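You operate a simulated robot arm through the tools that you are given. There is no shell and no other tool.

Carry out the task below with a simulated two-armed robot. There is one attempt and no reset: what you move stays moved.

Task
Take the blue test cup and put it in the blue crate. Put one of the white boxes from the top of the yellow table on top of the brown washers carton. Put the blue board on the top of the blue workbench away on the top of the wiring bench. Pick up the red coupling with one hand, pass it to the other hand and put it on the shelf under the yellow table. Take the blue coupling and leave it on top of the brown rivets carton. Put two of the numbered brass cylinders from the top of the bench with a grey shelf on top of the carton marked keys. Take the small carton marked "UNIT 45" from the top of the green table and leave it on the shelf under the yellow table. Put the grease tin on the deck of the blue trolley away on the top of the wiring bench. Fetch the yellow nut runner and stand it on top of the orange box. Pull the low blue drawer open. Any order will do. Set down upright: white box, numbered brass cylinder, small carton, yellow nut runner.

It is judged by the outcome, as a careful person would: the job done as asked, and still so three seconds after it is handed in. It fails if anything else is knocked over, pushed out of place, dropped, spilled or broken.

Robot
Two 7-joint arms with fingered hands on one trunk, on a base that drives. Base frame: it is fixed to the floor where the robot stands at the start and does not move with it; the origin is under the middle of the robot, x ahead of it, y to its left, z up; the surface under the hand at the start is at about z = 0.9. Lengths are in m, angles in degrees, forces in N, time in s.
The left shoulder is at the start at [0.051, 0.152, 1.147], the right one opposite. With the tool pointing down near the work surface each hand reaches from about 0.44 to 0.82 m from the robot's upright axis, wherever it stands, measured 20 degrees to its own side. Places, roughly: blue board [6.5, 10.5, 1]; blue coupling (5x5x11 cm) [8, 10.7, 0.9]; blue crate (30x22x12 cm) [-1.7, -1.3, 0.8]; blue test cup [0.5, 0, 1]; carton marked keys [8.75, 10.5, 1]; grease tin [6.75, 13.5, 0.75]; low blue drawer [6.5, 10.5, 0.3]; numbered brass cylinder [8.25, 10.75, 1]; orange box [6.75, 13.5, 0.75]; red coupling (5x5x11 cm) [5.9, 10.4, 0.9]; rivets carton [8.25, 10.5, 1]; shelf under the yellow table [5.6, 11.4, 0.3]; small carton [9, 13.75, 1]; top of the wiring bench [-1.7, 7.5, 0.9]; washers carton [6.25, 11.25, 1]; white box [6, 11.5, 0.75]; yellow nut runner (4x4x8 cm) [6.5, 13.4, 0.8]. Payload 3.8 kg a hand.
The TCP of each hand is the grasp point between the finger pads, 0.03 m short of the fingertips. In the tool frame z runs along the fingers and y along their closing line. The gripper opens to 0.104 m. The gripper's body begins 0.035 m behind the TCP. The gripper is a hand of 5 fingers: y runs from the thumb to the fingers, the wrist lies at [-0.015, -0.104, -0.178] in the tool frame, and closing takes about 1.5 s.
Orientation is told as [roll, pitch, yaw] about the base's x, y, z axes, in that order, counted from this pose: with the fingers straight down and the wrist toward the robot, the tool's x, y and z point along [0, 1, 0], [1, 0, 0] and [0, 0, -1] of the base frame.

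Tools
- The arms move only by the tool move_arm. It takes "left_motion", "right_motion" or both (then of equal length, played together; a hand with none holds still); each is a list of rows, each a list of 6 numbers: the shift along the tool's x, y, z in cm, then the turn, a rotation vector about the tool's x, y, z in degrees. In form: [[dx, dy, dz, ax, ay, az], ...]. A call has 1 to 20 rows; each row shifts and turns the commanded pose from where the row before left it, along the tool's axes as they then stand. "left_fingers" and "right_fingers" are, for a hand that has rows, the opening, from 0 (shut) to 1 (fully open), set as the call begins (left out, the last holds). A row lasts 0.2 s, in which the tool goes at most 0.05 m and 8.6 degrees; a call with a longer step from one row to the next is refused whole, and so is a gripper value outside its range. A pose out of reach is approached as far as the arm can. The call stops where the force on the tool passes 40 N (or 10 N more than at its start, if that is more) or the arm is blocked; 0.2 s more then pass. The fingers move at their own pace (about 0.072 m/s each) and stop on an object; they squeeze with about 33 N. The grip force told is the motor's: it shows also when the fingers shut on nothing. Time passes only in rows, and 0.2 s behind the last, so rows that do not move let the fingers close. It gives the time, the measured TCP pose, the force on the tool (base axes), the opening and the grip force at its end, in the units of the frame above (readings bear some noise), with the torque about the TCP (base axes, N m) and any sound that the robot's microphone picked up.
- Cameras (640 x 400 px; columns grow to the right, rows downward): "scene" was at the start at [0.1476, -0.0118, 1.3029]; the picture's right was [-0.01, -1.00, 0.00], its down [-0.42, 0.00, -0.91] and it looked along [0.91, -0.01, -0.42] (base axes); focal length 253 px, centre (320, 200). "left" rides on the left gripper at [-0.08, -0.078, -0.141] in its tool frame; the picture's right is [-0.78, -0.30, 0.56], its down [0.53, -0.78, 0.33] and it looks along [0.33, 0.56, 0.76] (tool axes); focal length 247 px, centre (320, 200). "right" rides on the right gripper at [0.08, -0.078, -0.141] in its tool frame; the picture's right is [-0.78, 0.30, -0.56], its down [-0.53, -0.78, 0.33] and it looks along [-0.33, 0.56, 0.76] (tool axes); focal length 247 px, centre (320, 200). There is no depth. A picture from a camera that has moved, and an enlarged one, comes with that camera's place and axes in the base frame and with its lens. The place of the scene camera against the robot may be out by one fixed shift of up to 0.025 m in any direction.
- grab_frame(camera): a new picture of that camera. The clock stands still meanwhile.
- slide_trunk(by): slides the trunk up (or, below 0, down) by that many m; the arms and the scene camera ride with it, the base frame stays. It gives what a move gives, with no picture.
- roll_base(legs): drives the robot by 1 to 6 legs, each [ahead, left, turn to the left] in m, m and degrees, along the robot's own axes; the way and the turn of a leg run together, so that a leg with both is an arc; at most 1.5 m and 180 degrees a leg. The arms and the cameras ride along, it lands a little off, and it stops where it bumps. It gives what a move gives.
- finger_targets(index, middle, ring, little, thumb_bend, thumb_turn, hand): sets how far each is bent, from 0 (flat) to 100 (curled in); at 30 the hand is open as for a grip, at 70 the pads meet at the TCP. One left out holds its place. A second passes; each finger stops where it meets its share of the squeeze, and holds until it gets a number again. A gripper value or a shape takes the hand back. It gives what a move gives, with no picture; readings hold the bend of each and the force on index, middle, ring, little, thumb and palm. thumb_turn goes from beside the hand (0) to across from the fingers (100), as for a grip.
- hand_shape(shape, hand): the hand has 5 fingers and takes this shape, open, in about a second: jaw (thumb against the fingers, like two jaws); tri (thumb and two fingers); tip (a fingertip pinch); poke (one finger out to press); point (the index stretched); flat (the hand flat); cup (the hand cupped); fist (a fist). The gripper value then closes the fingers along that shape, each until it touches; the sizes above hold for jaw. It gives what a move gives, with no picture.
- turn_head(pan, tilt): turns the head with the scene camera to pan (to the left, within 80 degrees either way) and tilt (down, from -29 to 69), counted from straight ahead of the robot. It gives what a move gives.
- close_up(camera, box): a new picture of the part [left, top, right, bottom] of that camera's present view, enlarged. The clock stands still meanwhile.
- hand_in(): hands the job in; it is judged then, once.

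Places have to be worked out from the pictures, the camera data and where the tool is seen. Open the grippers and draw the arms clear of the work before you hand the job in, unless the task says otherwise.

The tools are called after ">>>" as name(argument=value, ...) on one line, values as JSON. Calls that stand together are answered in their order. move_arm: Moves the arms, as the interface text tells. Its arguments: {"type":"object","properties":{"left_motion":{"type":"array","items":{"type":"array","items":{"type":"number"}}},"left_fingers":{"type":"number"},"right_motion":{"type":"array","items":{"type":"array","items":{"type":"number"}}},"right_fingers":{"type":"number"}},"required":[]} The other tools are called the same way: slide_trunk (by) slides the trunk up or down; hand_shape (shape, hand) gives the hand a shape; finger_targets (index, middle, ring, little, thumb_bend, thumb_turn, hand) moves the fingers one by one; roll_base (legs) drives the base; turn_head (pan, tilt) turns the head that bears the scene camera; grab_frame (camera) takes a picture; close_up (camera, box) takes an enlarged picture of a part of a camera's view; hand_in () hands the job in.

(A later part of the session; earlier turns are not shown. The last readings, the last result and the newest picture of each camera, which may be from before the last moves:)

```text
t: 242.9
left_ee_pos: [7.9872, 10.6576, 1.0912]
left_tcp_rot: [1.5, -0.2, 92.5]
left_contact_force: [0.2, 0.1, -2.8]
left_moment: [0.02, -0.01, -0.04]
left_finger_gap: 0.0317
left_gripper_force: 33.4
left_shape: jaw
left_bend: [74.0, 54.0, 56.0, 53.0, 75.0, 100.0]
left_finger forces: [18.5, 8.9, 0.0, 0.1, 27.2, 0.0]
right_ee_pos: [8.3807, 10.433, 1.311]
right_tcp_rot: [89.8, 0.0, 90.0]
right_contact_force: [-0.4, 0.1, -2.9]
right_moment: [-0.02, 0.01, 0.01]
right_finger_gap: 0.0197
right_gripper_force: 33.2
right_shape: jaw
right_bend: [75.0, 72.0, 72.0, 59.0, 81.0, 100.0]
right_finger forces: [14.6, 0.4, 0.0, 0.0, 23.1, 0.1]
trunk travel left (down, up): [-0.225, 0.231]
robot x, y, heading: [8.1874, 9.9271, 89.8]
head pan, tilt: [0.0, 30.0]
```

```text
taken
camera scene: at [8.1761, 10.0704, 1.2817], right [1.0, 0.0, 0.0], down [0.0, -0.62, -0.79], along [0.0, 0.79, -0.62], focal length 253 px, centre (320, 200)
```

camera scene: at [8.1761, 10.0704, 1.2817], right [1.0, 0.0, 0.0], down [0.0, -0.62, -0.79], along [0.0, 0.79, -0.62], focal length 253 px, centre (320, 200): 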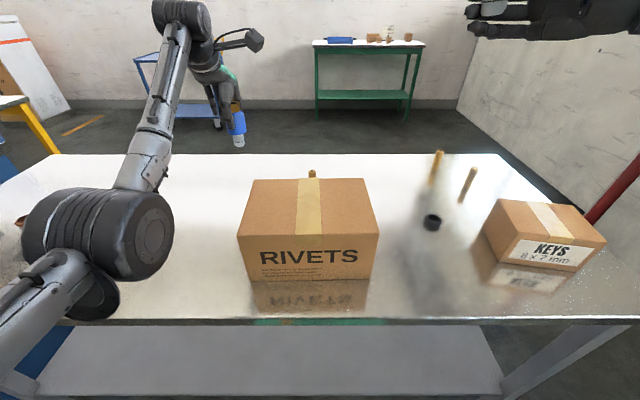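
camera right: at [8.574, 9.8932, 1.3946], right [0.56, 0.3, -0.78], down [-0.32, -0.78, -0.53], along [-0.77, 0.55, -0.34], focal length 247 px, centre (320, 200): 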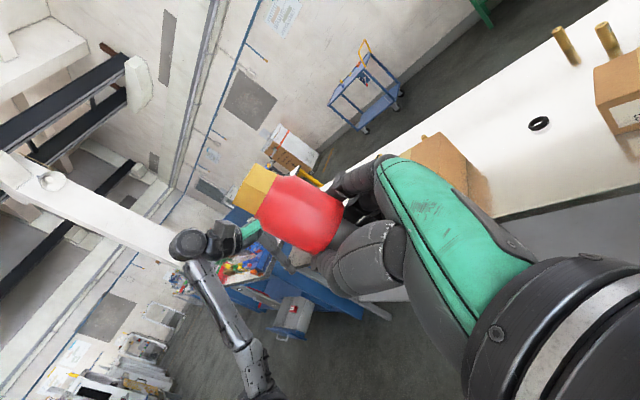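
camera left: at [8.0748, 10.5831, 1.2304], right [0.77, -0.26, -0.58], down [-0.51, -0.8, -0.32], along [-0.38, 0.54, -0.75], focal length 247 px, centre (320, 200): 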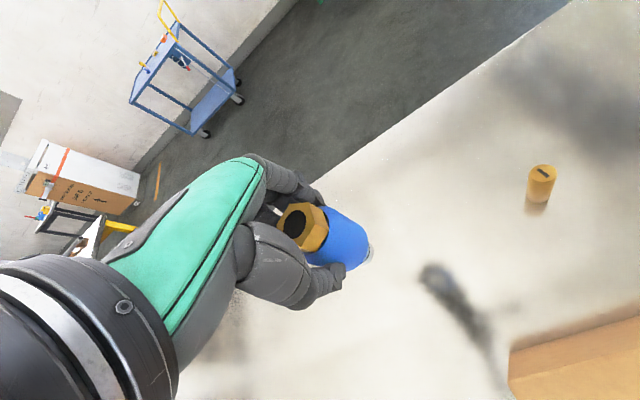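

The blue coupling is lifted. I raise it over the carton's height and move it above the middle of the RIVETS carton.

>>> move_arm(left_motion=[[0, 0, -4, 0, 0, 0], [0, 0, -3, 0, 0, 0], [-2.9, -4, 0, 0, 0, 0], [-2.9, -4, 0, 0, 0, 0], [-2.9, -4, 0, 0, 0, 0], [-2.9, -4, 0, 0, 0, 0], [-2.8, -4, 0, 0, 0, 0], [0, -1.4, 0, 0, 0, 0], [0, 0, 0, 0, 0, 0]])

>>> grab_frame(camera="left")

>>> grab_frame(camera="scene")

```text
t: 244.9
left_ee_pos: [8.1434, 10.5016, 1.1298]
left_tcp_rot: [1.7, -0.4, 92.4]
left_contact_force: [0.7, -0.6, -2.0]
left_moment: [-0.01, 0.02, 0.0]
left_finger_gap: 0.0314
left_gripper_force: 33.0
left_shape: jaw
left_bend: [74.0, 54.0, 56.0, 53.0, 75.0, 100.0]
left_finger forces: [18.5, 9.2, 0.1, 0.0, 26.8, 0.0]
left hand out of reach, approached as far as the arm can: row 6, 7, 8
right_ee_pos: [8.3817, 10.4312, 1.3115]
right_tcp_rot: [89.9, 0.1, 90.0]
right_contact_force: [-0.5, -1.0, -2.3]
right_moment: [-0.02, 0.03, 0.01]
right_finger_gap: 0.0194
right_gripper_force: 32.8
right_shape: jaw
right_bend: [75.0, 72.0, 72.0, 59.0, 81.0, 100.0]
right_finger forces: [14.6, 0.3, 0.0, 0.0, 23.3, 0.0]
trunk travel left (down, up): [-0.225, 0.231]
robot x, y, heading: [8.1855, 9.9252, 89.9]
head pan, tilt: [0.0, 30.0]
```

```text
taken
camera left: at [8.2304, 10.4272, 1.268], right [0.77, -0.26, -0.58], down [-0.51, -0.8, -0.32], along [-0.38, 0.55, -0.75], focal length 247 px, centre (320, 200)
```

left: 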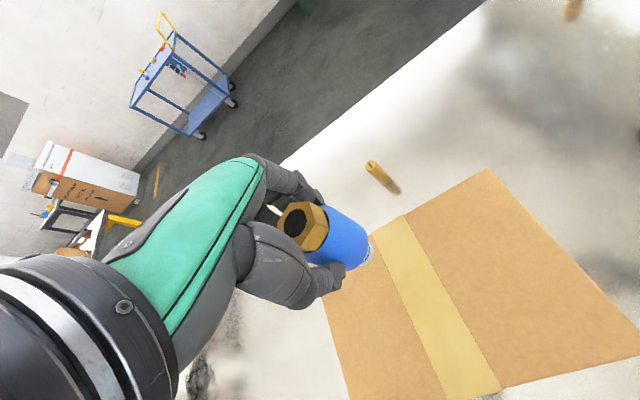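

```text
taken
camera scene: at [8.177, 10.0697, 1.2819], right [1.0, 0.0, 0.0], down [0.0, -0.62, -0.79], along [0.0, 0.79, -0.62], focal length 253 px, centre (320, 200)
```

scene: 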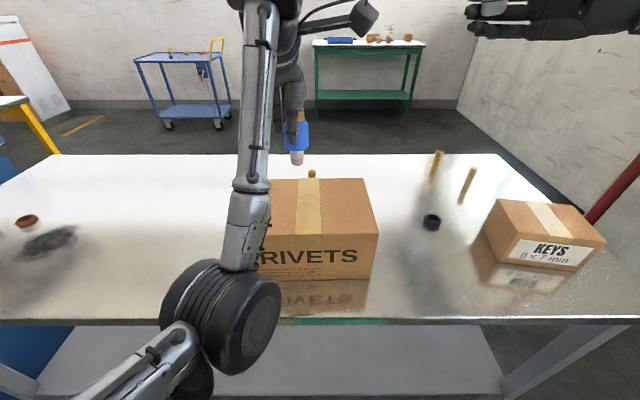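

The arm's inner limit stops it at y 10.50, over the rear part of the carton. I back the base 5 cm to bring it over the middle, then lower.

>>> roll_base(legs=[[-0.055, 0, 0]])

>>> move_arm(left_motion=[[0, 0, 1, 0, 0, 0], [0, 0, 1, 0, 0, 0], [0, 0, 0, 0, 0, 0]])

>>> grab_frame(camera="left")

>>> close_up(camera="scene", box=[220, 60, 420, 240])

```text
t: 245.9
left_ee_pos: [8.1414, 10.4514, 1.1264]
left_tcp_rot: [1.6, -0.2, 92.5]
left_contact_force: [0.3, -0.7, -2.3]
left_moment: [-0.03, 0.02, -0.03]
left_finger_gap: 0.0311
left_gripper_force: 32.1
left_shape: jaw
left_bend: [74.0, 54.0, 56.0, 53.0, 75.0, 100.0]
left_finger forces: [18.7, 9.2, 0.1, 0.0, 26.9, 0.1]
right_ee_pos: [8.3805, 10.383, 1.3102]
right_tcp_rot: [89.9, 0.3, 89.9]
right_contact_force: [-0.3, 1.1, -2.7]
right_moment: [0.0, -0.02, -0.01]
right_finger_gap: 0.0197
right_gripper_force: 33.0
right_shape: jaw
right_bend: [75.0, 72.0, 72.0, 59.0, 81.0, 100.0]
right_finger forces: [15.0, 0.4, 0.0, 0.0, 23.3, 0.0]
trunk travel left (down, up): [-0.225, 0.231]
robot x, y, heading: [8.1866, 9.8749, 90.0]
head pan, tilt: [0.0, 30.0]
```

```text
t: 246.7
left_ee_pos: [8.1412, 10.4481, 1.1101]
left_tcp_rot: [1.6, -0.4, 92.6]
left_contact_force: [0.4, 0.4, -3.0]
left_moment: [0.0, 0.0, 0.0]
left_finger_gap: 0.0313
left_gripper_force: 32.7
left_shape: jaw
left_bend: [74.0, 54.0, 56.0, 53.0, 75.0, 100.0]
left_finger forces: [18.5, 9.2, 0.1, 0.1, 26.9, 0.1]
right_ee_pos: [8.3814, 10.3771, 1.3121]
right_tcp_rot: [89.9, 0.1, 90.0]
right_contact_force: [0.2, 0.3, -3.2]
right_moment: [-0.01, 0.04, 0.0]
right_finger_gap: 0.0197
right_gripper_force: 32.6
right_shape: jaw
right_bend: [75.0, 72.0, 72.0, 59.0, 81.0, 100.0]
right_finger forces: [14.7, 0.3, 0.1, 0.1, 23.4, 0.0]
trunk travel left (down, up): [-0.225, 0.231]
robot x, y, heading: [8.1892, 9.8743, 89.7]
head pan, tilt: [0.0, 30.0]
```

```text
taken
camera left: at [8.2291, 10.3737, 1.2482], right [0.77, -0.26, -0.58], down [-0.51, -0.8, -0.32], along [-0.38, 0.55, -0.75], focal length 247 px, centre (320, 200)
```

left: 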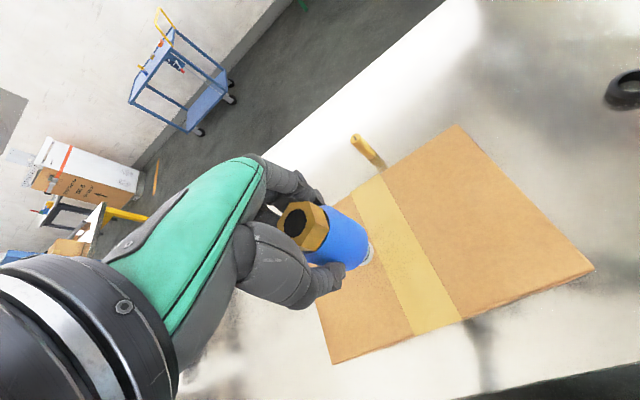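

```text
2.22 times, centred on (320, 150) of scene
camera zoom: at [8.1762, 10.0152, 1.2821], right [1.0, 0.0, 0.0], down [0.0, -0.62, -0.79], along [0.0, 0.79, -0.62], focal length 562 px, centre (320, 311)
```

zoom: 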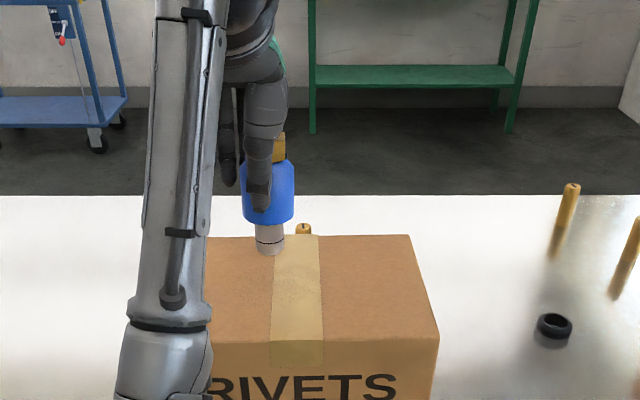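

The stub is over the carton top, near its middle. I lower in small steps until it touches.

>>> move_arm(left_motion=[[0, 0, 0.4, 0, 0, 0], [0, 0, 0.4, 0, 0, 0], [0, 0, 0.4, 0, 0, 0], [0, 0, 0, 0, 0, 0]])

```text
t: 247.7
left_ee_pos: [8.1421, 10.4485, 1.0967]
left_tcp_rot: [1.6, -0.5, 92.6]
left_contact_force: [0.7, -0.2, -2.9]
left_moment: [-0.02, 0.02, 0.01]
left_finger_gap: 0.0313
left_gripper_force: 33.2
left_shape: jaw
left_bend: [74.0, 54.0, 56.0, 53.0, 75.0, 100.0]
left_finger forces: [18.6, 9.1, 0.0, 0.1, 26.9, 0.0]
right_ee_pos: [8.3806, 10.3787, 1.3122]
right_tcp_rot: [89.9, 0.1, 90.1]
right_contact_force: [0.0, 0.4, -2.3]
right_moment: [-0.01, -0.03, -0.01]
right_finger_gap: 0.0195
right_gripper_force: 32.8
right_shape: jaw
right_bend: [75.0, 72.0, 72.0, 59.0, 81.0, 100.0]
right_finger forces: [14.8, 0.3, 0.0, 0.0, 23.2, 0.0]
trunk travel left (down, up): [-0.225, 0.231]
robot x, y, heading: [8.188, 9.8761, 89.7]
head pan, tilt: [0.0, 30.0]
```

No contact yet; I continue in 3 mm steps.

>>> move_arm(left_motion=[[0, 0, 0.3, 0, 0, 0], [0, 0, 0.3, 0, 0, 0], [0, 0, 0.3, 0, 0, 0], [0, 0, 0.3, 0, 0, 0], [0, 0, 0, 0, 0, 0]])

>>> close_up(camera="scene", box=[260, 90, 380, 200])

```text
t: 248.9
left_ee_pos: [8.1392, 10.4498, 1.0858]
left_tcp_rot: [1.6, -0.4, 92.5]
left_contact_force: [0.4, 0.5, -3.1]
left_moment: [-0.03, 0.03, 0.01]
left_finger_gap: 0.0317
left_gripper_force: 32.9
left_shape: jaw
left_bend: [74.0, 54.0, 56.0, 53.0, 75.0, 100.0]
left_finger forces: [18.7, 9.1, 0.1, 0.0, 26.9, 0.0]
right_ee_pos: [8.381, 10.3795, 1.3107]
right_tcp_rot: [89.9, 0.0, 90.1]
right_contact_force: [0.0, 0.0, -2.4]
right_moment: [-0.04, 0.04, -0.01]
right_finger_gap: 0.0195
right_gripper_force: 33.0
right_shape: jaw
right_bend: [75.0, 72.0, 72.0, 59.0, 81.0, 100.0]
right_finger forces: [14.8, 0.3, 0.0, 0.1, 23.3, 0.1]
trunk travel left (down, up): [-0.225, 0.231]
robot x, y, heading: [8.1844, 9.8748, 89.7]
head pan, tilt: [0.0, 30.0]
```

```text
3.64 times, centred on (320, 145) of scene
camera zoom: at [8.1762, 10.0166, 1.2819], right [1.0, 0.0, 0.0], down [0.0, -0.62, -0.79], along [0.0, 0.79, -0.62], focal length 920 px, centre (320, 400)
```

zoom: 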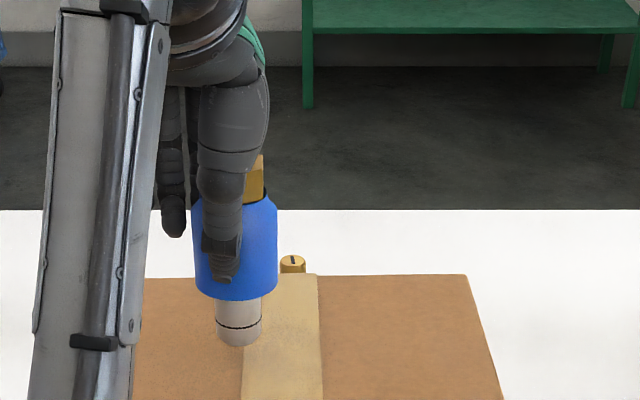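

Nearly there by the picture. I continue in small steps.

>>> move_arm(left_motion=[[0, 0, 0.3, 0, 0, 0], [0, 0, 0.3, 0, 0, 0], [0, 0, 0.3, 0, 0, 0], [0, 0, 0.3, 0, 0, 0], [0, 0, 0, 0, 0, 0]])

```text
t: 250.1
left_ee_pos: [8.1398, 10.45, 1.0721]
left_tcp_rot: [1.7, -0.4, 92.5]
left_contact_force: [-0.6, -0.7, -2.5]
left_moment: [-0.01, 0.0, 0.01]
left_finger_gap: 0.0312
left_gripper_force: 32.8
left_shape: jaw
left_bend: [74.0, 54.0, 56.0, 53.0, 75.0, 100.0]
left_finger forces: [18.6, 9.2, 0.0, 0.0, 26.8, 0.0]
right_ee_pos: [8.3803, 10.3796, 1.312]
right_tcp_rot: [89.9, 0.1, 90.0]
right_contact_force: [-0.4, -0.6, -2.6]
right_moment: [-0.03, -0.02, 0.02]
right_finger_gap: 0.0197
right_gripper_force: 33.4
right_shape: jaw
right_bend: [75.0, 72.0, 72.0, 59.0, 81.0, 100.0]
right_finger forces: [14.8, 0.3, 0.0, 0.0, 23.4, 0.0]
trunk travel left (down, up): [-0.225, 0.231]
robot x, y, heading: [8.1886, 9.8752, 89.8]
head pan, tilt: [0.0, 30.0]
```

Still hanging free; I go on down.

>>> move_arm(left_motion=[[0, 0, 0.3, 0, 0, 0], [0, 0, 0.3, 0, 0, 0], [0, 0, 0.3, 0, 0, 0], [0, 0, 0, 0, 0, 0]])

>>> close_up(camera="scene", box=[260, 90, 380, 200])

>>> grab_frame(camera="left")

```text
t: 251.1
left_ee_pos: [8.1387, 10.447, 1.0687]
left_tcp_rot: [1.5, -1.0, 92.5]
left_contact_force: [-2.5, 1.0, 23.5]
left_moment: [0.32, 0.05, 0.02]
left_finger_gap: 0.0328
left_gripper_force: 32.6
left_shape: jaw
left_bend: [74.0, 54.0, 56.0, 53.0, 76.0, 100.0]
left_finger forces: [20.7, 12.5, 0.1, 0.0, 30.6, 0.1]
right_ee_pos: [8.3811, 10.3746, 1.3135]
right_tcp_rot: [90.0, -0.1, 89.9]
right_contact_force: [0.0, -0.3, -2.7]
right_moment: [-0.03, 0.0, -0.01]
right_finger_gap: 0.0196
right_gripper_force: 33.0
right_shape: jaw
right_bend: [75.0, 72.0, 72.0, 59.0, 81.0, 100.0]
right_finger forces: [14.7, 0.2, 0.0, 0.0, 23.3, 0.0]
trunk travel left (down, up): [-0.225, 0.231]
robot x, y, heading: [8.1833, 9.8705, 89.5]
head pan, tilt: [0.0, 30.0]
```

```text
3.64 times, centred on (320, 145) of scene
camera zoom: at [8.176, 10.0133, 1.2826], right [1.0, 0.0, 0.0], down [0.0, -0.62, -0.79], along [0.0, 0.79, -0.62], focal length 920 px, centre (320, 400)
```

zoom: 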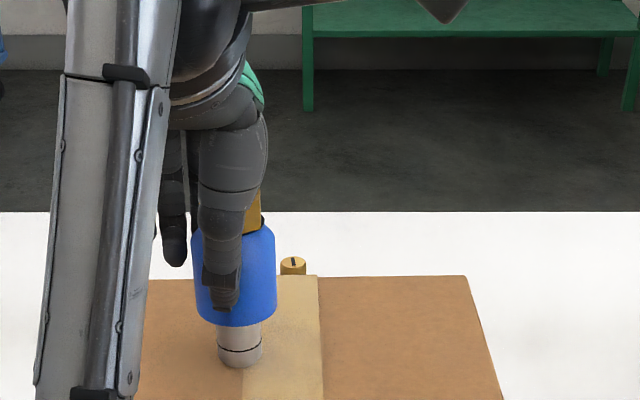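

```text
taken
camera left: at [8.2267, 10.3715, 1.2066], right [0.77, -0.25, -0.58], down [-0.51, -0.79, -0.33], along [-0.38, 0.55, -0.74], focal length 247 px, centre (320, 200)
```

left: 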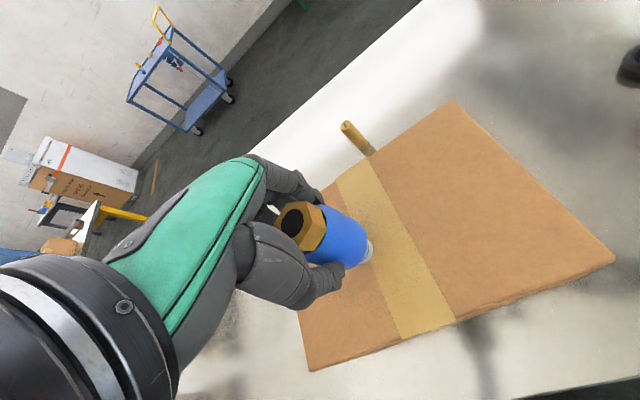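

Contact (24 N): the coupling stands on the carton. I ease off 2 mm, open and rise.

>>> move_arm(left_motion=[[0, 0, -0.25, 0, 0, 0], [0, 0, 0, 0, 0, 0], [0, 0, 0, 0, 0, 0]])

>>> move_arm(left_motion=[[0, 0, 0, 0, 0, 0], [0, 0, 0, 0, 0, 0], [0, 0, 0, 0, 0, 0], [0, 0, 0, 0, 0, 0], [0, 0, 0, 0, 0, 0], [0, 0, 0, 0, 0, 0], [0, 0, -2, 0, 0, 0], [0, 0, -3, 0, 0, 0], [0, 0, -4, 0, 0, 0], [0, 0, -4, 0, 0, 0], [0, 0, -4, 0, 0, 0], [0, 0, 0, 0, 0, 0]], left_fingers=1)

>>> grab_frame(camera="scene")

>>> grab_frame(camera="left")

```text
t: 251.9
left_ee_pos: [8.1389, 10.4476, 1.0693]
left_tcp_rot: [1.6, -0.5, 92.3]
left_contact_force: [-1.6, 1.7, 19.8]
left_moment: [0.34, 0.0, 0.01]
left_finger_gap: 0.0329
left_gripper_force: 33.6
left_shape: jaw
left_bend: [74.0, 53.0, 56.0, 53.0, 76.0, 100.0]
left_finger forces: [20.8, 11.9, 0.0, 0.0, 29.5, 0.0]
right_ee_pos: [8.3806, 10.3767, 1.3132]
right_tcp_rot: [90.0, 0.1, 89.9]
right_contact_force: [0.0, 0.1, -3.4]
right_moment: [-0.02, 0.0, -0.03]
right_finger_gap: 0.0193
right_gripper_force: 33.2
right_shape: jaw
right_bend: [75.0, 72.0, 72.0, 59.0, 81.0, 100.0]
right_finger forces: [14.9, 0.3, 0.1, 0.0, 23.3, 0.0]
trunk travel left (down, up): [-0.225, 0.231]
robot x, y, heading: [8.1889, 9.874, 89.9]
head pan, tilt: [0.0, 30.0]
```

```text
t: 254.5
left_ee_pos: [8.1457, 10.4739, 1.2299]
left_tcp_rot: [1.6, -0.5, 92.4]
left_contact_force: [0.2, -0.4, 0.1]
left_moment: [-0.01, -0.01, 0.03]
left_finger_gap: 0.1035
left_gripper_force: 0.1
left_shape: jaw
left_bend: [30.0, 30.0, 30.0, 30.0, 30.0, 98.0]
left_finger forces: [0.0, 0.0, 0.0, 0.0, 0.0, 0.1]
left hand out of reach, approached as far as the arm can: row 9, 10, 11
right_ee_pos: [8.3798, 10.3791, 1.3117]
right_tcp_rot: [90.0, 0.2, 90.0]
right_contact_force: [0.5, 0.1, -2.8]
right_moment: [-0.06, -0.02, 0.02]
right_finger_gap: 0.0197
right_gripper_force: 33.2
right_shape: jaw
right_bend: [75.0, 72.0, 72.0, 59.0, 81.0, 100.0]
right_finger forces: [14.8, 0.3, 0.0, 0.1, 23.2, 0.0]
trunk travel left (down, up): [-0.225, 0.231]
robot x, y, heading: [8.1872, 9.8702, 89.7]
head pan, tilt: [0.0, 30.0]
```

```text
taken
camera scene: at [8.1762, 10.0165, 1.2818], right [1.0, 0.0, 0.0], down [0.0, -0.62, -0.79], along [0.0, 0.79, -0.62], focal length 253 px, centre (320, 200)
```

scene: 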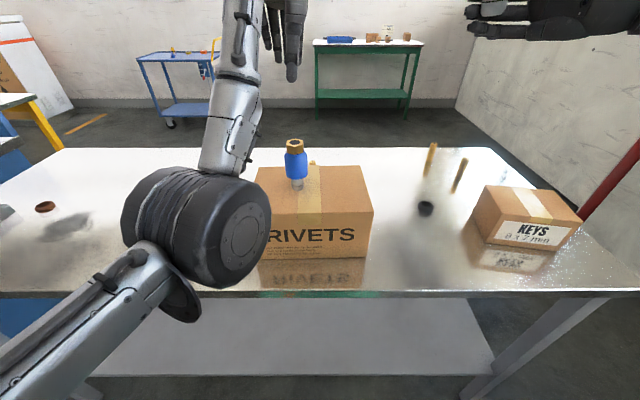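

```text
taken
camera left: at [8.234, 10.4005, 1.3687], right [0.77, -0.26, -0.58], down [-0.51, -0.8, -0.32], along [-0.38, 0.55, -0.75], focal length 247 px, centre (320, 200)
```

left: 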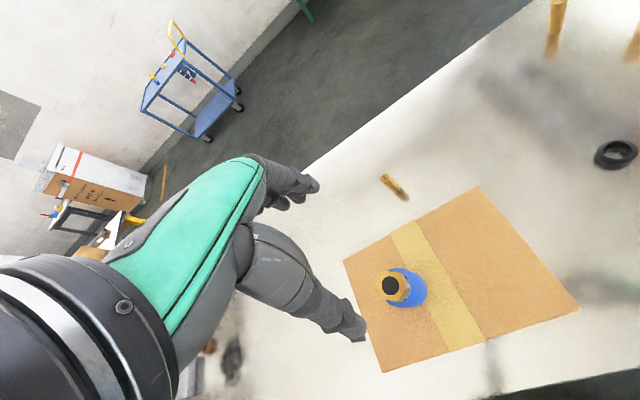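

The blue coupling stands on the RIVETS carton. Next the brass cylinders near the KEYS carton; I zoom in for their places.

>>> close_up(camera="scene", box=[390, 120, 600, 280])

```text
2.50 times, centred on (495, 200) of scene
camera zoom: at [8.1762, 10.0165, 1.2818], right [1.0, 0.0, 0.0], down [0.0, -0.62, -0.79], along [0.0, 0.79, -0.62], focal length 633 px, centre (-118, 200)
```

zoom: 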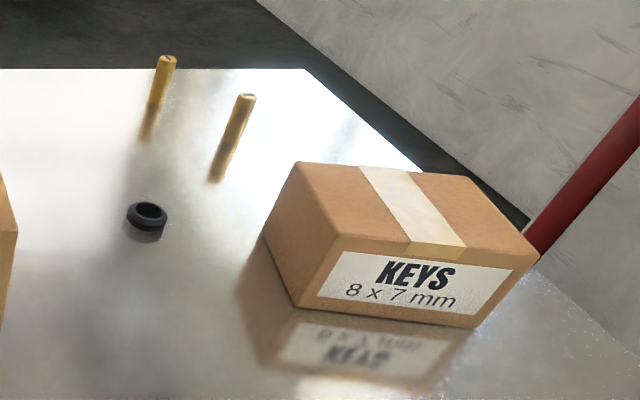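

Cylinder C ≈[8.60,10.69], B ≈[8.55,10.80], each ~2.4 cm thick and 7 cm tall; the KEYS carton's top (z≈0.93) is centred near [8.635,10.472]. I strafe right and come in so the left hand is over C.

>>> roll_base(legs=[[0, -0.56, 0], [0.06, 0, 0]])

>>> turn_head(pan=5, tilt=35)

>>> grab_frame(camera="left")

>>> grab_frame(camera="scene")

```text
t: 258.3
left_ee_pos: [8.7118, 10.5292, 1.2334]
left_tcp_rot: [1.5, -0.5, 92.5]
left_contact_force: [-0.3, -0.3, 0.4]
left_moment: [0.02, -0.01, -0.01]
left_finger_gap: 0.1037
left_gripper_force: 0.1
left_shape: jaw
left_bend: [30.0, 30.0, 30.0, 30.0, 30.0, 98.0]
left_finger forces: [0.0, 0.0, 0.0, 0.0, 0.0, 0.0]
right_ee_pos: [8.9449, 10.4322, 1.3137]
right_tcp_rot: [90.0, -0.2, 90.1]
right_contact_force: [0.2, -0.4, -2.1]
right_moment: [-0.01, 0.0, 0.0]
right_finger_gap: 0.0193
right_gripper_force: 33.0
right_shape: jaw
right_bend: [75.0, 72.0, 72.0, 59.0, 81.0, 100.0]
right_finger forces: [14.8, 0.4, 0.0, 0.0, 23.4, 0.0]
trunk travel left (down, up): [-0.225, 0.231]
robot x, y, heading: [8.7499, 9.9321, 89.8]
head pan, tilt: [0.0, 30.0]
```

```text
t: 258.9
left_ee_pos: [8.7117, 10.5333, 1.2296]
left_tcp_rot: [1.6, -0.4, 92.5]
left_contact_force: [0.5, 0.5, -0.1]
left_moment: [-0.06, 0.0, -0.01]
left_finger_gap: 0.1037
left_gripper_force: 0.0
left_shape: jaw
left_bend: [30.0, 30.0, 30.0, 30.0, 30.0, 98.0]
left_finger forces: [0.1, 0.1, 0.1, 0.0, 0.1, 0.1]
right_ee_pos: [8.947, 10.436, 1.3112]
right_tcp_rot: [89.9, 0.1, 90.2]
right_contact_force: [0.0, -0.1, -2.8]
right_moment: [-0.07, -0.03, -0.01]
right_finger_gap: 0.0196
right_gripper_force: 34.0
right_shape: jaw
right_bend: [75.0, 72.0, 72.0, 59.0, 81.0, 100.0]
right_finger forces: [14.8, 0.3, 0.0, 0.0, 23.2, 0.1]
trunk travel left (down, up): [-0.225, 0.231]
robot x, y, heading: [8.7533, 9.9316, 89.8]
head pan, tilt: [5.0, 35.0]
```

```text
taken
camera left: at [8.7994, 10.4578, 1.3684], right [0.77, -0.26, -0.58], down [-0.51, -0.8, -0.32], along [-0.38, 0.55, -0.75], focal length 247 px, centre (320, 200)
```

left: 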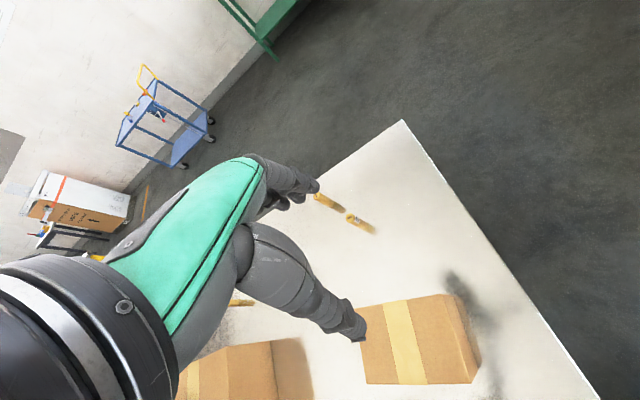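

```text
taken
camera scene: at [8.7341, 10.0703, 1.2745], right [1.0, 0.08, -0.01], down [0.05, -0.68, -0.73], along [-0.07, 0.73, -0.68], focal length 253 px, centre (320, 200)
```

scene: 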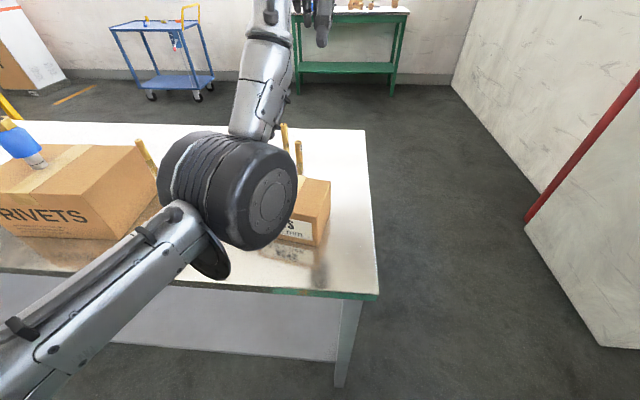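

The cylinder C appears near [8.63,10.70]. I move the left hand above it at z≈1.06 and look.

>>> move_arm(left_motion=[[1.5, 3.4, 0, 0, 0, 0], [1.5, 3.4, 0, 0, 0, 0], [1.5, 3.4, 0, 0, 0, 0], [1.5, 3.4, 0, 0, 0, 0], [1.4, 3.4, 0, 0, 0, 0], [0, 0, 4, 0, 0, 0], [0, 0, 4, 0, 0, 0], [0, 0, 4, 0, 0, 0], [0, 0, 4, 0, 0, 0], [0, 0, 0, 0, 0, 0]], left_fingers=0.75)

>>> grab_frame(camera="left")

>>> grab_frame(camera="scene")

```text
t: 261.1
left_ee_pos: [8.6302, 10.6512, 1.0623]
left_tcp_rot: [1.6, -0.5, 92.5]
left_contact_force: [-0.1, 0.5, 1.3]
left_moment: [0.0, 0.02, 0.04]
left_finger_gap: 0.0781
left_gripper_force: 0.2
left_shape: jaw
left_bend: [27.0, 36.0, 33.0, 34.0, 54.0, 99.0]
left_finger forces: [0.0, 0.2, 0.1, 0.1, 0.0, 0.0]
left hand out of reach, approached as far as the arm can: row 4, 5
right_ee_pos: [8.946, 10.4346, 1.312]
right_tcp_rot: [89.8, 0.1, 90.2]
right_contact_force: [-0.1, 0.8, -2.8]
right_moment: [-0.01, 0.0, 0.02]
right_finger_gap: 0.0194
right_gripper_force: 32.9
right_shape: jaw
right_bend: [75.0, 72.0, 72.0, 59.0, 81.0, 100.0]
right_finger forces: [14.7, 0.4, 0.0, 0.0, 23.2, 0.0]
trunk travel left (down, up): [-0.225, 0.231]
robot x, y, heading: [8.7538, 9.9321, 90.2]
head pan, tilt: [5.0, 35.0]
```

```text
taken
camera left: at [8.7188, 10.576, 1.2002], right [0.77, -0.26, -0.58], down [-0.51, -0.8, -0.32], along [-0.38, 0.55, -0.75], focal length 247 px, centre (320, 200)
```

left: 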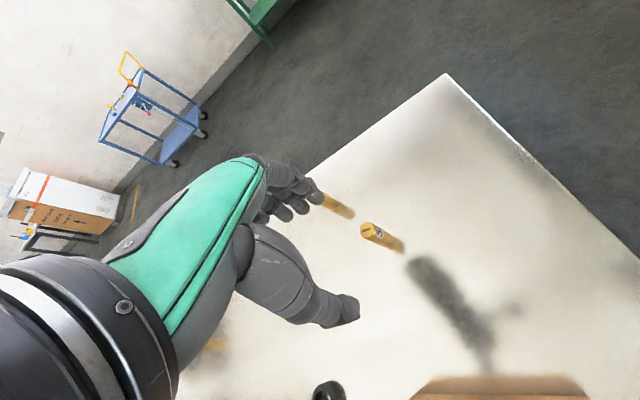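

```text
taken
camera scene: at [8.7341, 10.0692, 1.2747], right [1.0, 0.08, -0.01], down [0.05, -0.68, -0.73], along [-0.07, 0.73, -0.68], focal length 253 px, centre (320, 200)
```

scene: 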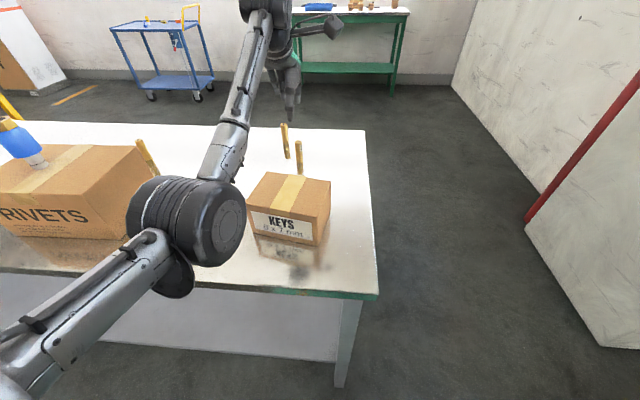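

C's top is at ≈[8.635,10.692,0.936]. I move 4 cm forward and check before lowering.

>>> move_arm(left_motion=[[-0.3, 2, 2, 0, 0, 0], [-0.3, 2, 2, 0, 0, 0], [0, 0.2, 2, 0, 0, 0], [0, 0, 0, 0, 0, 0]])

>>> grab_frame(camera="left")

>>> close_up(camera="scene", box=[200, 40, 360, 180])

```text
t: 262.1
left_ee_pos: [8.6328, 10.6929, 1.0025]
left_tcp_rot: [1.7, -0.5, 92.5]
left_contact_force: [0.7, 0.6, -0.9]
left_moment: [0.02, 0.0, 0.02]
left_finger_gap: 0.0783
left_gripper_force: 0.1
left_shape: jaw
left_bend: [27.0, 36.0, 33.0, 34.0, 54.0, 99.0]
left_finger forces: [0.0, 0.0, 0.1, 0.0, 0.0, 0.1]
right_ee_pos: [8.9462, 10.4349, 1.3119]
right_tcp_rot: [89.9, 0.1, 90.1]
right_contact_force: [-0.5, 0.1, -2.4]
right_moment: [0.0, -0.04, 0.02]
right_finger_gap: 0.0195
right_gripper_force: 32.2
right_shape: jaw
right_bend: [75.0, 72.0, 72.0, 59.0, 81.0, 100.0]
right_finger forces: [14.7, 0.3, 0.0, 0.0, 23.1, 0.0]
trunk travel left (down, up): [-0.225, 0.231]
robot x, y, heading: [8.7526, 9.9332, 90.1]
head pan, tilt: [5.0, 35.0]
```

```text
taken
camera left: at [8.7208, 10.6196, 1.1405], right [0.77, -0.26, -0.58], down [-0.51, -0.8, -0.32], along [-0.38, 0.55, -0.75], focal length 247 px, centre (320, 200)
```

left: 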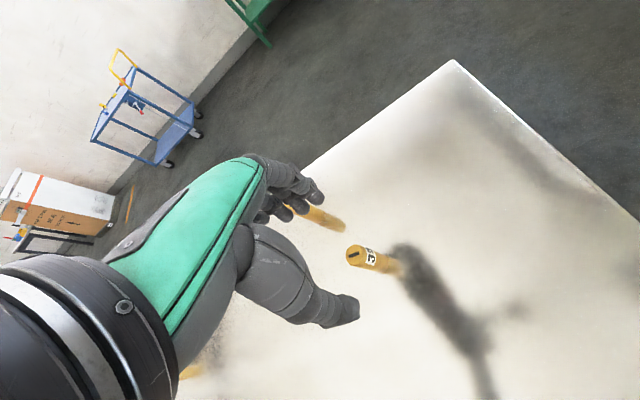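

```text
2.86 times, centred on (280, 110) of scene
camera zoom: at [8.7341, 10.0696, 1.2746], right [1.0, 0.08, -0.01], down [0.05, -0.68, -0.73], along [-0.07, 0.73, -0.68], focal length 723 px, centre (434, 457)
```

zoom: 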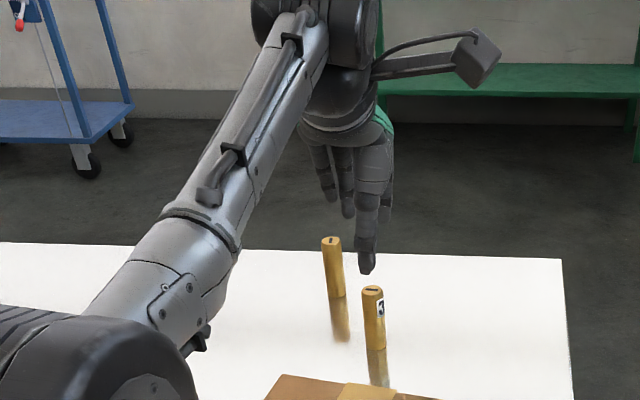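

Aligned within a few millimetres, and B stays clear of the fingers. I lower to z≈0.915 and close.

>>> move_arm(left_motion=[[0, 0.2, 3, 0, 0, 0], [0, 0, 3, 0, 0, 0], [0, 0, 2.6, 0, 0, 0], [0, 0, 0, 0, 0, 0]])

>>> grab_frame(camera="left")

>>> close_up(camera="scene", box=[200, 40, 360, 180])

```text
t: 263.1
left_ee_pos: [8.6305, 10.6954, 0.9159]
left_tcp_rot: [1.6, -0.5, 92.5]
left_contact_force: [0.6, 0.4, 0.7]
left_moment: [0.0, -0.01, -0.01]
left_finger_gap: 0.078
left_gripper_force: 0.1
left_shape: jaw
left_bend: [27.0, 36.0, 33.0, 34.0, 54.0, 99.0]
left_finger forces: [0.1, 0.0, 0.0, 0.0, 0.1, 0.0]
right_ee_pos: [8.9471, 10.4348, 1.3112]
right_tcp_rot: [89.9, 0.1, 90.2]
right_contact_force: [0.3, 0.2, -2.7]
right_moment: [-0.01, 0.0, -0.01]
right_finger_gap: 0.0196
right_gripper_force: 32.7
right_shape: jaw
right_bend: [75.0, 72.0, 72.0, 59.0, 81.0, 100.0]
right_finger forces: [14.6, 0.2, 0.0, 0.0, 23.2, 0.1]
trunk travel left (down, up): [-0.225, 0.231]
robot x, y, heading: [8.7492, 9.9344, 89.9]
head pan, tilt: [5.0, 35.0]
```

```text
taken
camera left: at [8.7178, 10.6211, 1.0548], right [0.77, -0.26, -0.58], down [-0.51, -0.8, -0.32], along [-0.38, 0.55, -0.75], focal length 247 px, centre (320, 200)
```

left: 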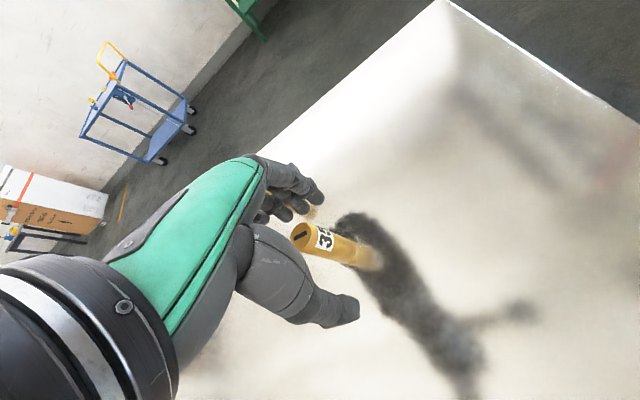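

```text
2.86 times, centred on (280, 110) of scene
camera zoom: at [8.7341, 10.0695, 1.2746], right [1.0, 0.08, -0.01], down [0.05, -0.68, -0.73], along [-0.07, 0.73, -0.68], focal length 723 px, centre (434, 457)
```

zoom: 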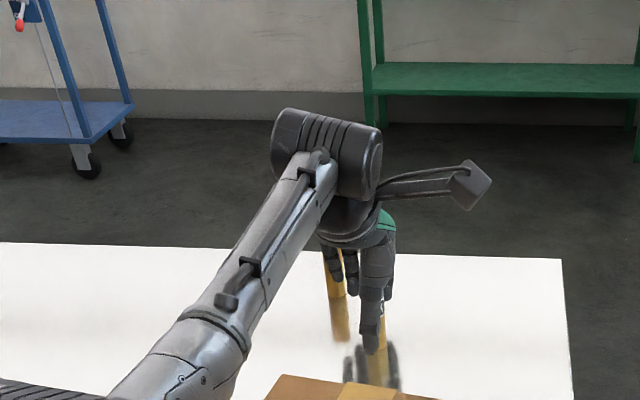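

The cylinder (number 35) stands between thumb and fingers. I close the hand.

>>> move_arm(left_motion=[[0, 0, 0, 0, 0, 0], [0, 0, 0, 0, 0, 0], [0, 0, 0, 0, 0, 0], [0, 0, 0, 0, 0, 0], [0, 0, 0, 0, 0, 0], [0, 0, 0, 0, 0, 0], [0, 0, 0, 0, 0, 0], [0, 0, 0, 0, 0, 0]], left_fingers=0)

>>> grab_frame(camera="left")

>>> close_up(camera="scene", box=[200, 40, 360, 180])

```text
t: 264.9
left_ee_pos: [8.6309, 10.6951, 0.9163]
left_tcp_rot: [1.6, -0.5, 92.5]
left_contact_force: [-0.4, -0.5, 0.7]
left_moment: [0.02, -0.02, -0.03]
left_finger_gap: 0.0138
left_gripper_force: 32.9
left_shape: jaw
left_bend: [72.0, 62.0, 69.0, 69.0, 75.0, 100.0]
left_finger forces: [16.0, 11.5, 0.0, 0.0, 28.4, 0.0]
right_ee_pos: [8.945, 10.4352, 1.3122]
right_tcp_rot: [89.8, 0.1, 90.1]
right_contact_force: [-0.5, -0.8, -2.5]
right_moment: [-0.02, -0.01, 0.01]
right_finger_gap: 0.0195
right_gripper_force: 32.9
right_shape: jaw
right_bend: [75.0, 72.0, 72.0, 59.0, 81.0, 100.0]
right_finger forces: [14.6, 0.1, 0.0, 0.1, 23.0, 0.1]
trunk travel left (down, up): [-0.225, 0.231]
robot x, y, heading: [8.7548, 9.9318, 89.7]
head pan, tilt: [5.0, 35.0]
```

```text
taken
camera left: at [8.7178, 10.6211, 1.0549], right [0.77, -0.26, -0.58], down [-0.51, -0.8, -0.32], along [-0.38, 0.55, -0.75], focal length 247 px, centre (320, 200)
```

left: 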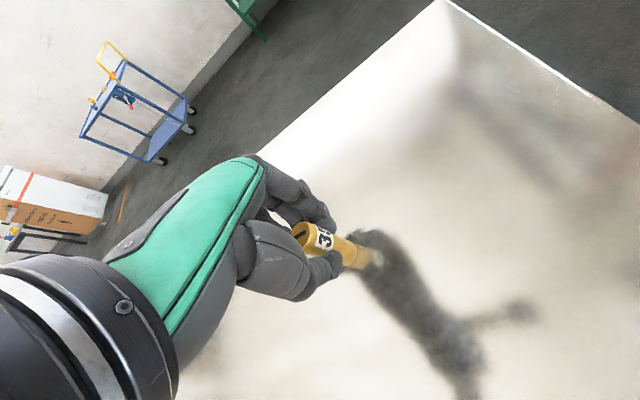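

```text
2.86 times, centred on (280, 110) of scene
camera zoom: at [8.7341, 10.0696, 1.2746], right [1.0, 0.08, -0.01], down [0.05, -0.68, -0.73], along [-0.07, 0.73, -0.68], focal length 723 px, centre (434, 457)
```

zoom: 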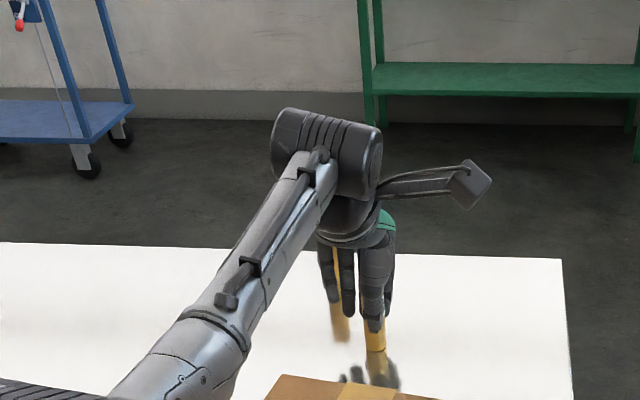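

The cylinder is gripped. I lift it 15 cm and then use the base to bring it over the right half of the KEYS carton.

>>> move_arm(left_motion=[[0, 0, -1, 0, 0, 0], [0, 0, -3, 0, 0, 0], [0, 0, -4, 0, 0, 0], [0, 0, -4, 0, 0, 0], [0, 0, -2.5, 0, 0, 0], [0, 0, 0, 0, 0, 0]])

>>> roll_base(legs=[[-0.215, -0.035, 0]])

>>> grab_frame(camera="left")

>>> grab_frame(camera="scene")

```text
t: 266.3
left_ee_pos: [8.6329, 10.6956, 1.0586]
left_tcp_rot: [1.4, -0.3, 92.5]
left_contact_force: [0.8, -1.1, -1.5]
left_moment: [0.01, 0.0, 0.02]
left_finger_gap: 0.0137
left_gripper_force: 32.8
left_shape: jaw
left_bend: [72.0, 62.0, 69.0, 69.0, 75.0, 100.0]
left_finger forces: [16.1, 11.4, 0.1, 0.0, 28.2, 0.1]
right_ee_pos: [8.9464, 10.4368, 1.3107]
right_tcp_rot: [89.9, 0.1, 90.1]
right_contact_force: [0.6, -0.3, -3.6]
right_moment: [0.02, -0.03, 0.0]
right_finger_gap: 0.0196
right_gripper_force: 33.7
right_shape: jaw
right_bend: [75.0, 72.0, 72.0, 59.0, 81.0, 100.0]
right_finger forces: [14.6, 0.2, 0.0, 0.0, 23.1, 0.1]
trunk travel left (down, up): [-0.225, 0.231]
robot x, y, heading: [8.7531, 9.9273, 89.9]
head pan, tilt: [5.0, 35.0]
```

```text
t: 268.0
left_ee_pos: [8.6688, 10.4795, 1.0601]
left_tcp_rot: [1.6, -0.4, 92.6]
left_contact_force: [-1.0, -0.2, -1.5]
left_moment: [0.03, 0.0, 0.02]
left_finger_gap: 0.0133
left_gripper_force: 32.8
left_shape: jaw
left_bend: [72.0, 62.0, 69.0, 69.0, 75.0, 100.0]
left_finger forces: [16.2, 11.5, 0.0, 0.0, 28.2, 0.0]
right_ee_pos: [8.9807, 10.2203, 1.3108]
right_tcp_rot: [89.9, 0.2, 90.2]
right_contact_force: [-0.3, 0.6, -2.3]
right_moment: [0.01, -0.04, 0.0]
right_finger_gap: 0.0196
right_gripper_force: 32.8
right_shape: jaw
right_bend: [75.0, 72.0, 72.0, 59.0, 81.0, 100.0]
right_finger forces: [14.8, 0.2, 0.0, 0.0, 23.2, 0.1]
trunk travel left (down, up): [-0.225, 0.231]
robot x, y, heading: [8.7875, 9.7158, 90.1]
head pan, tilt: [5.0, 35.0]
```

```text
taken
camera left: at [8.7549, 10.4047, 1.1979], right [0.77, -0.26, -0.58], down [-0.51, -0.8, -0.32], along [-0.38, 0.54, -0.75], focal length 247 px, centre (320, 200)
```

left: 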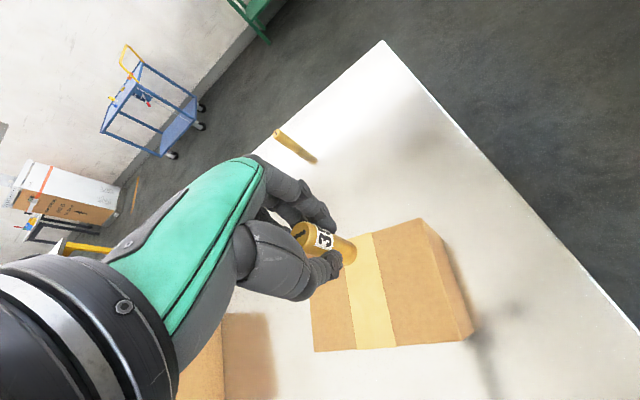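

```text
taken
camera scene: at [8.7687, 9.8542, 1.2743], right [1.0, 0.09, -0.01], down [0.05, -0.68, -0.73], along [-0.07, 0.73, -0.68], focal length 253 px, centre (320, 200)
```

scene: 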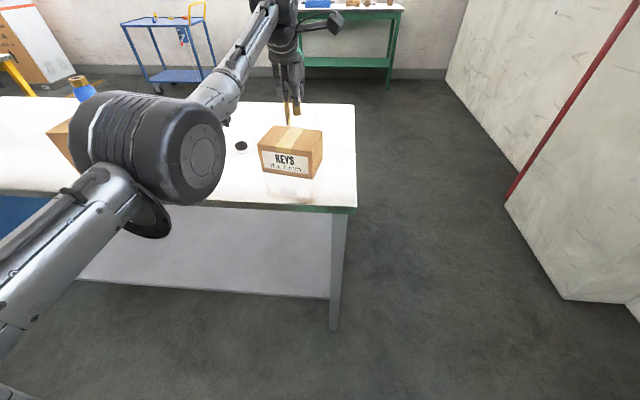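

The carton's top is centred at ≈[8.637,10.461]. I shift the cylinder 2 cm back toward me and lower towards the right half.

>>> move_arm(left_motion=[[0, -1.2, 0, 0, 0, 0], [0, -1.2, 1, 0, 0, 0], [0, 0, 2, 0, 0, 0], [0, 0, 1, 0, 0, 0], [0, 0, 0.5, 0, 0, 0], [0, 0, 0, 0, 0, 0]])

>>> grab_frame(camera="left")

>>> close_up(camera="scene", box=[220, 60, 360, 200])

```text
t: 269.4
left_ee_pos: [8.668, 10.4541, 1.0154]
left_tcp_rot: [1.5, -0.3, 92.6]
left_contact_force: [-0.5, -0.2, -1.4]
left_moment: [0.03, 0.0, 0.01]
left_finger_gap: 0.0137
left_gripper_force: 32.9
left_shape: jaw
left_bend: [72.0, 62.0, 69.0, 69.0, 75.0, 100.0]
left_finger forces: [16.3, 11.5, 0.1, 0.1, 28.2, 0.0]
right_ee_pos: [8.9795, 10.2199, 1.3122]
right_tcp_rot: [89.9, 0.0, 90.2]
right_contact_force: [-0.3, 0.0, -2.4]
right_moment: [-0.04, -0.03, -0.02]
right_finger_gap: 0.0199
right_gripper_force: 32.9
right_shape: jaw
right_bend: [75.0, 72.0, 72.0, 59.0, 81.0, 100.0]
right_finger forces: [14.6, 0.2, 0.0, 0.1, 23.2, 0.0]
trunk travel left (down, up): [-0.225, 0.231]
robot x, y, heading: [8.7868, 9.7162, 90.2]
head pan, tilt: [5.0, 35.0]
```

```text
taken
camera left: at [8.7552, 10.3802, 1.1529], right [0.77, -0.26, -0.58], down [-0.51, -0.8, -0.32], along [-0.38, 0.54, -0.75], focal length 247 px, centre (320, 200)
```

left: 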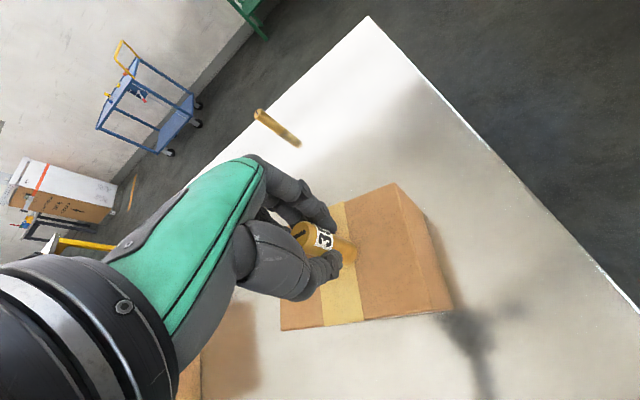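

```text
2.86 times, centred on (290, 130) of scene
camera zoom: at [8.7687, 9.8536, 1.2746], right [1.0, 0.09, -0.01], down [0.05, -0.68, -0.73], along [-0.07, 0.73, -0.68], focal length 723 px, centre (406, 400)
```

zoom: 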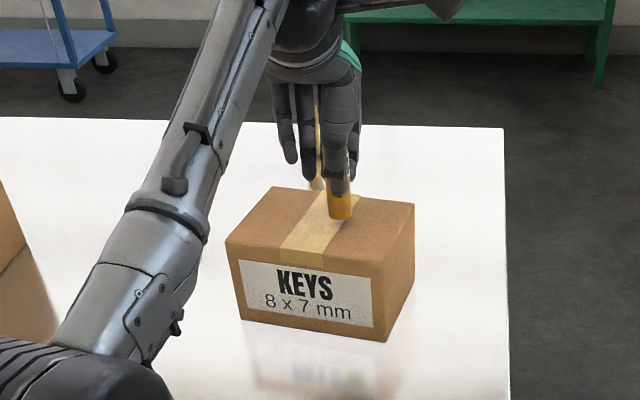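

The cylinder is over the top, just right of the tape. I lower with small steps.

>>> move_arm(left_motion=[[0, 0, 0.4, 0, 0, 0], [0, 0, 0.4, 0, 0, 0], [0, 0, 0.3, 0, 0, 0], [0, 0, 0.3, 0, 0, 0], [0, 0, 0, 0, 0, 0]])

>>> move_arm(left_motion=[[0, 0, 0.3, 0, 0, 0], [0, 0, 0.3, 0, 0, 0], [0, 0, 0.2, 0, 0, 0], [0, 0, 0, 0, 0, 0]])

```text
t: 270.6
left_ee_pos: [8.6677, 10.4533, 1.0055]
left_tcp_rot: [1.4, -0.9, 92.6]
left_contact_force: [0.4, -1.7, 14.8]
left_moment: [0.11, 0.06, -0.02]
left_finger_gap: 0.0139
left_gripper_force: 33.2
left_shape: jaw
left_bend: [72.0, 62.0, 69.0, 69.0, 75.0, 100.0]
left_finger forces: [17.1, 12.8, 0.0, 0.0, 31.6, 0.0]
right_ee_pos: [8.9803, 10.2174, 1.3136]
right_tcp_rot: [90.0, 0.0, 90.2]
right_contact_force: [0.1, 0.8, -2.1]
right_moment: [0.01, -0.03, 0.01]
right_finger_gap: 0.0197
right_gripper_force: 32.8
right_shape: jaw
right_bend: [75.0, 72.0, 72.0, 59.0, 81.0, 100.0]
right_finger forces: [14.7, 0.2, 0.1, 0.0, 23.2, 0.0]
trunk travel left (down, up): [-0.225, 0.231]
robot x, y, heading: [8.7848, 9.7145, 89.8]
head pan, tilt: [5.0, 35.0]
```

```text
t: 271.6
left_ee_pos: [8.6676, 10.4523, 1.0036]
left_tcp_rot: [1.5, -1.5, 92.7]
left_contact_force: [-1.7, 0.7, 35.0]
left_moment: [0.25, 0.11, 0.02]
left_finger_gap: 0.0158
left_gripper_force: 32.8
left_shape: jaw
left_bend: [72.0, 61.0, 69.0, 69.0, 76.0, 100.0]
left_finger forces: [20.3, 15.5, 0.0, 0.0, 34.5, 0.0]
right_ee_pos: [8.9811, 10.2144, 1.3143]
right_tcp_rot: [89.9, -0.2, 90.1]
right_contact_force: [0.2, -0.6, -2.9]
right_moment: [-0.02, 0.0, -0.03]
right_finger_gap: 0.0197
right_gripper_force: 33.0
right_shape: jaw
right_bend: [75.0, 72.0, 72.0, 59.0, 81.0, 100.0]
right_finger forces: [14.7, 0.3, 0.0, 0.0, 23.2, 0.0]
trunk travel left (down, up): [-0.225, 0.231]
robot x, y, heading: [8.7861, 9.7149, 89.9]
head pan, tilt: [5.0, 35.0]
```

Contact came at z≈1.006 and the second part pressed to 35 N; I ease back 7 mm first.

>>> move_arm(left_motion=[[0, 0, -0.3, 0, 0, 0], [0, 0, -0.3, 0, 0, 0], [0, 0, 0, 0, 0, 0]])

>>> close_up(camera="scene", box=[220, 60, 360, 200])

```text
t: 272.4
left_ee_pos: [8.6666, 10.4527, 1.0037]
left_tcp_rot: [1.5, -0.8, 92.5]
left_contact_force: [1.2, 1.2, 24.9]
left_moment: [0.24, 0.01, -0.04]
left_finger_gap: 0.0158
left_gripper_force: 33.1
left_shape: jaw
left_bend: [72.0, 61.0, 69.0, 69.0, 76.0, 100.0]
left_finger forces: [20.0, 14.3, 0.0, 0.0, 32.8, 0.1]
right_ee_pos: [8.9811, 10.2159, 1.3145]
right_tcp_rot: [89.9, -0.1, 90.1]
right_contact_force: [0.3, -1.0, -2.9]
right_moment: [-0.02, -0.01, 0.01]
right_finger_gap: 0.0195
right_gripper_force: 32.7
right_shape: jaw
right_bend: [75.0, 72.0, 72.0, 59.0, 81.0, 100.0]
right_finger forces: [14.8, 0.2, 0.0, 0.1, 23.1, 0.0]
trunk travel left (down, up): [-0.225, 0.231]
robot x, y, heading: [8.7841, 9.7164, 89.8]
head pan, tilt: [5.0, 35.0]
```

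```text
2.86 times, centred on (290, 130) of scene
camera zoom: at [8.7695, 9.8495, 1.2751], right [1.0, 0.09, -0.01], down [0.05, -0.68, -0.73], along [-0.07, 0.73, -0.68], focal length 723 px, centre (406, 400)
```

zoom: 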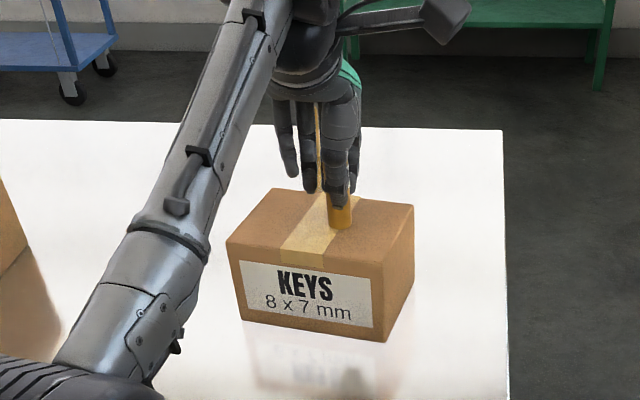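

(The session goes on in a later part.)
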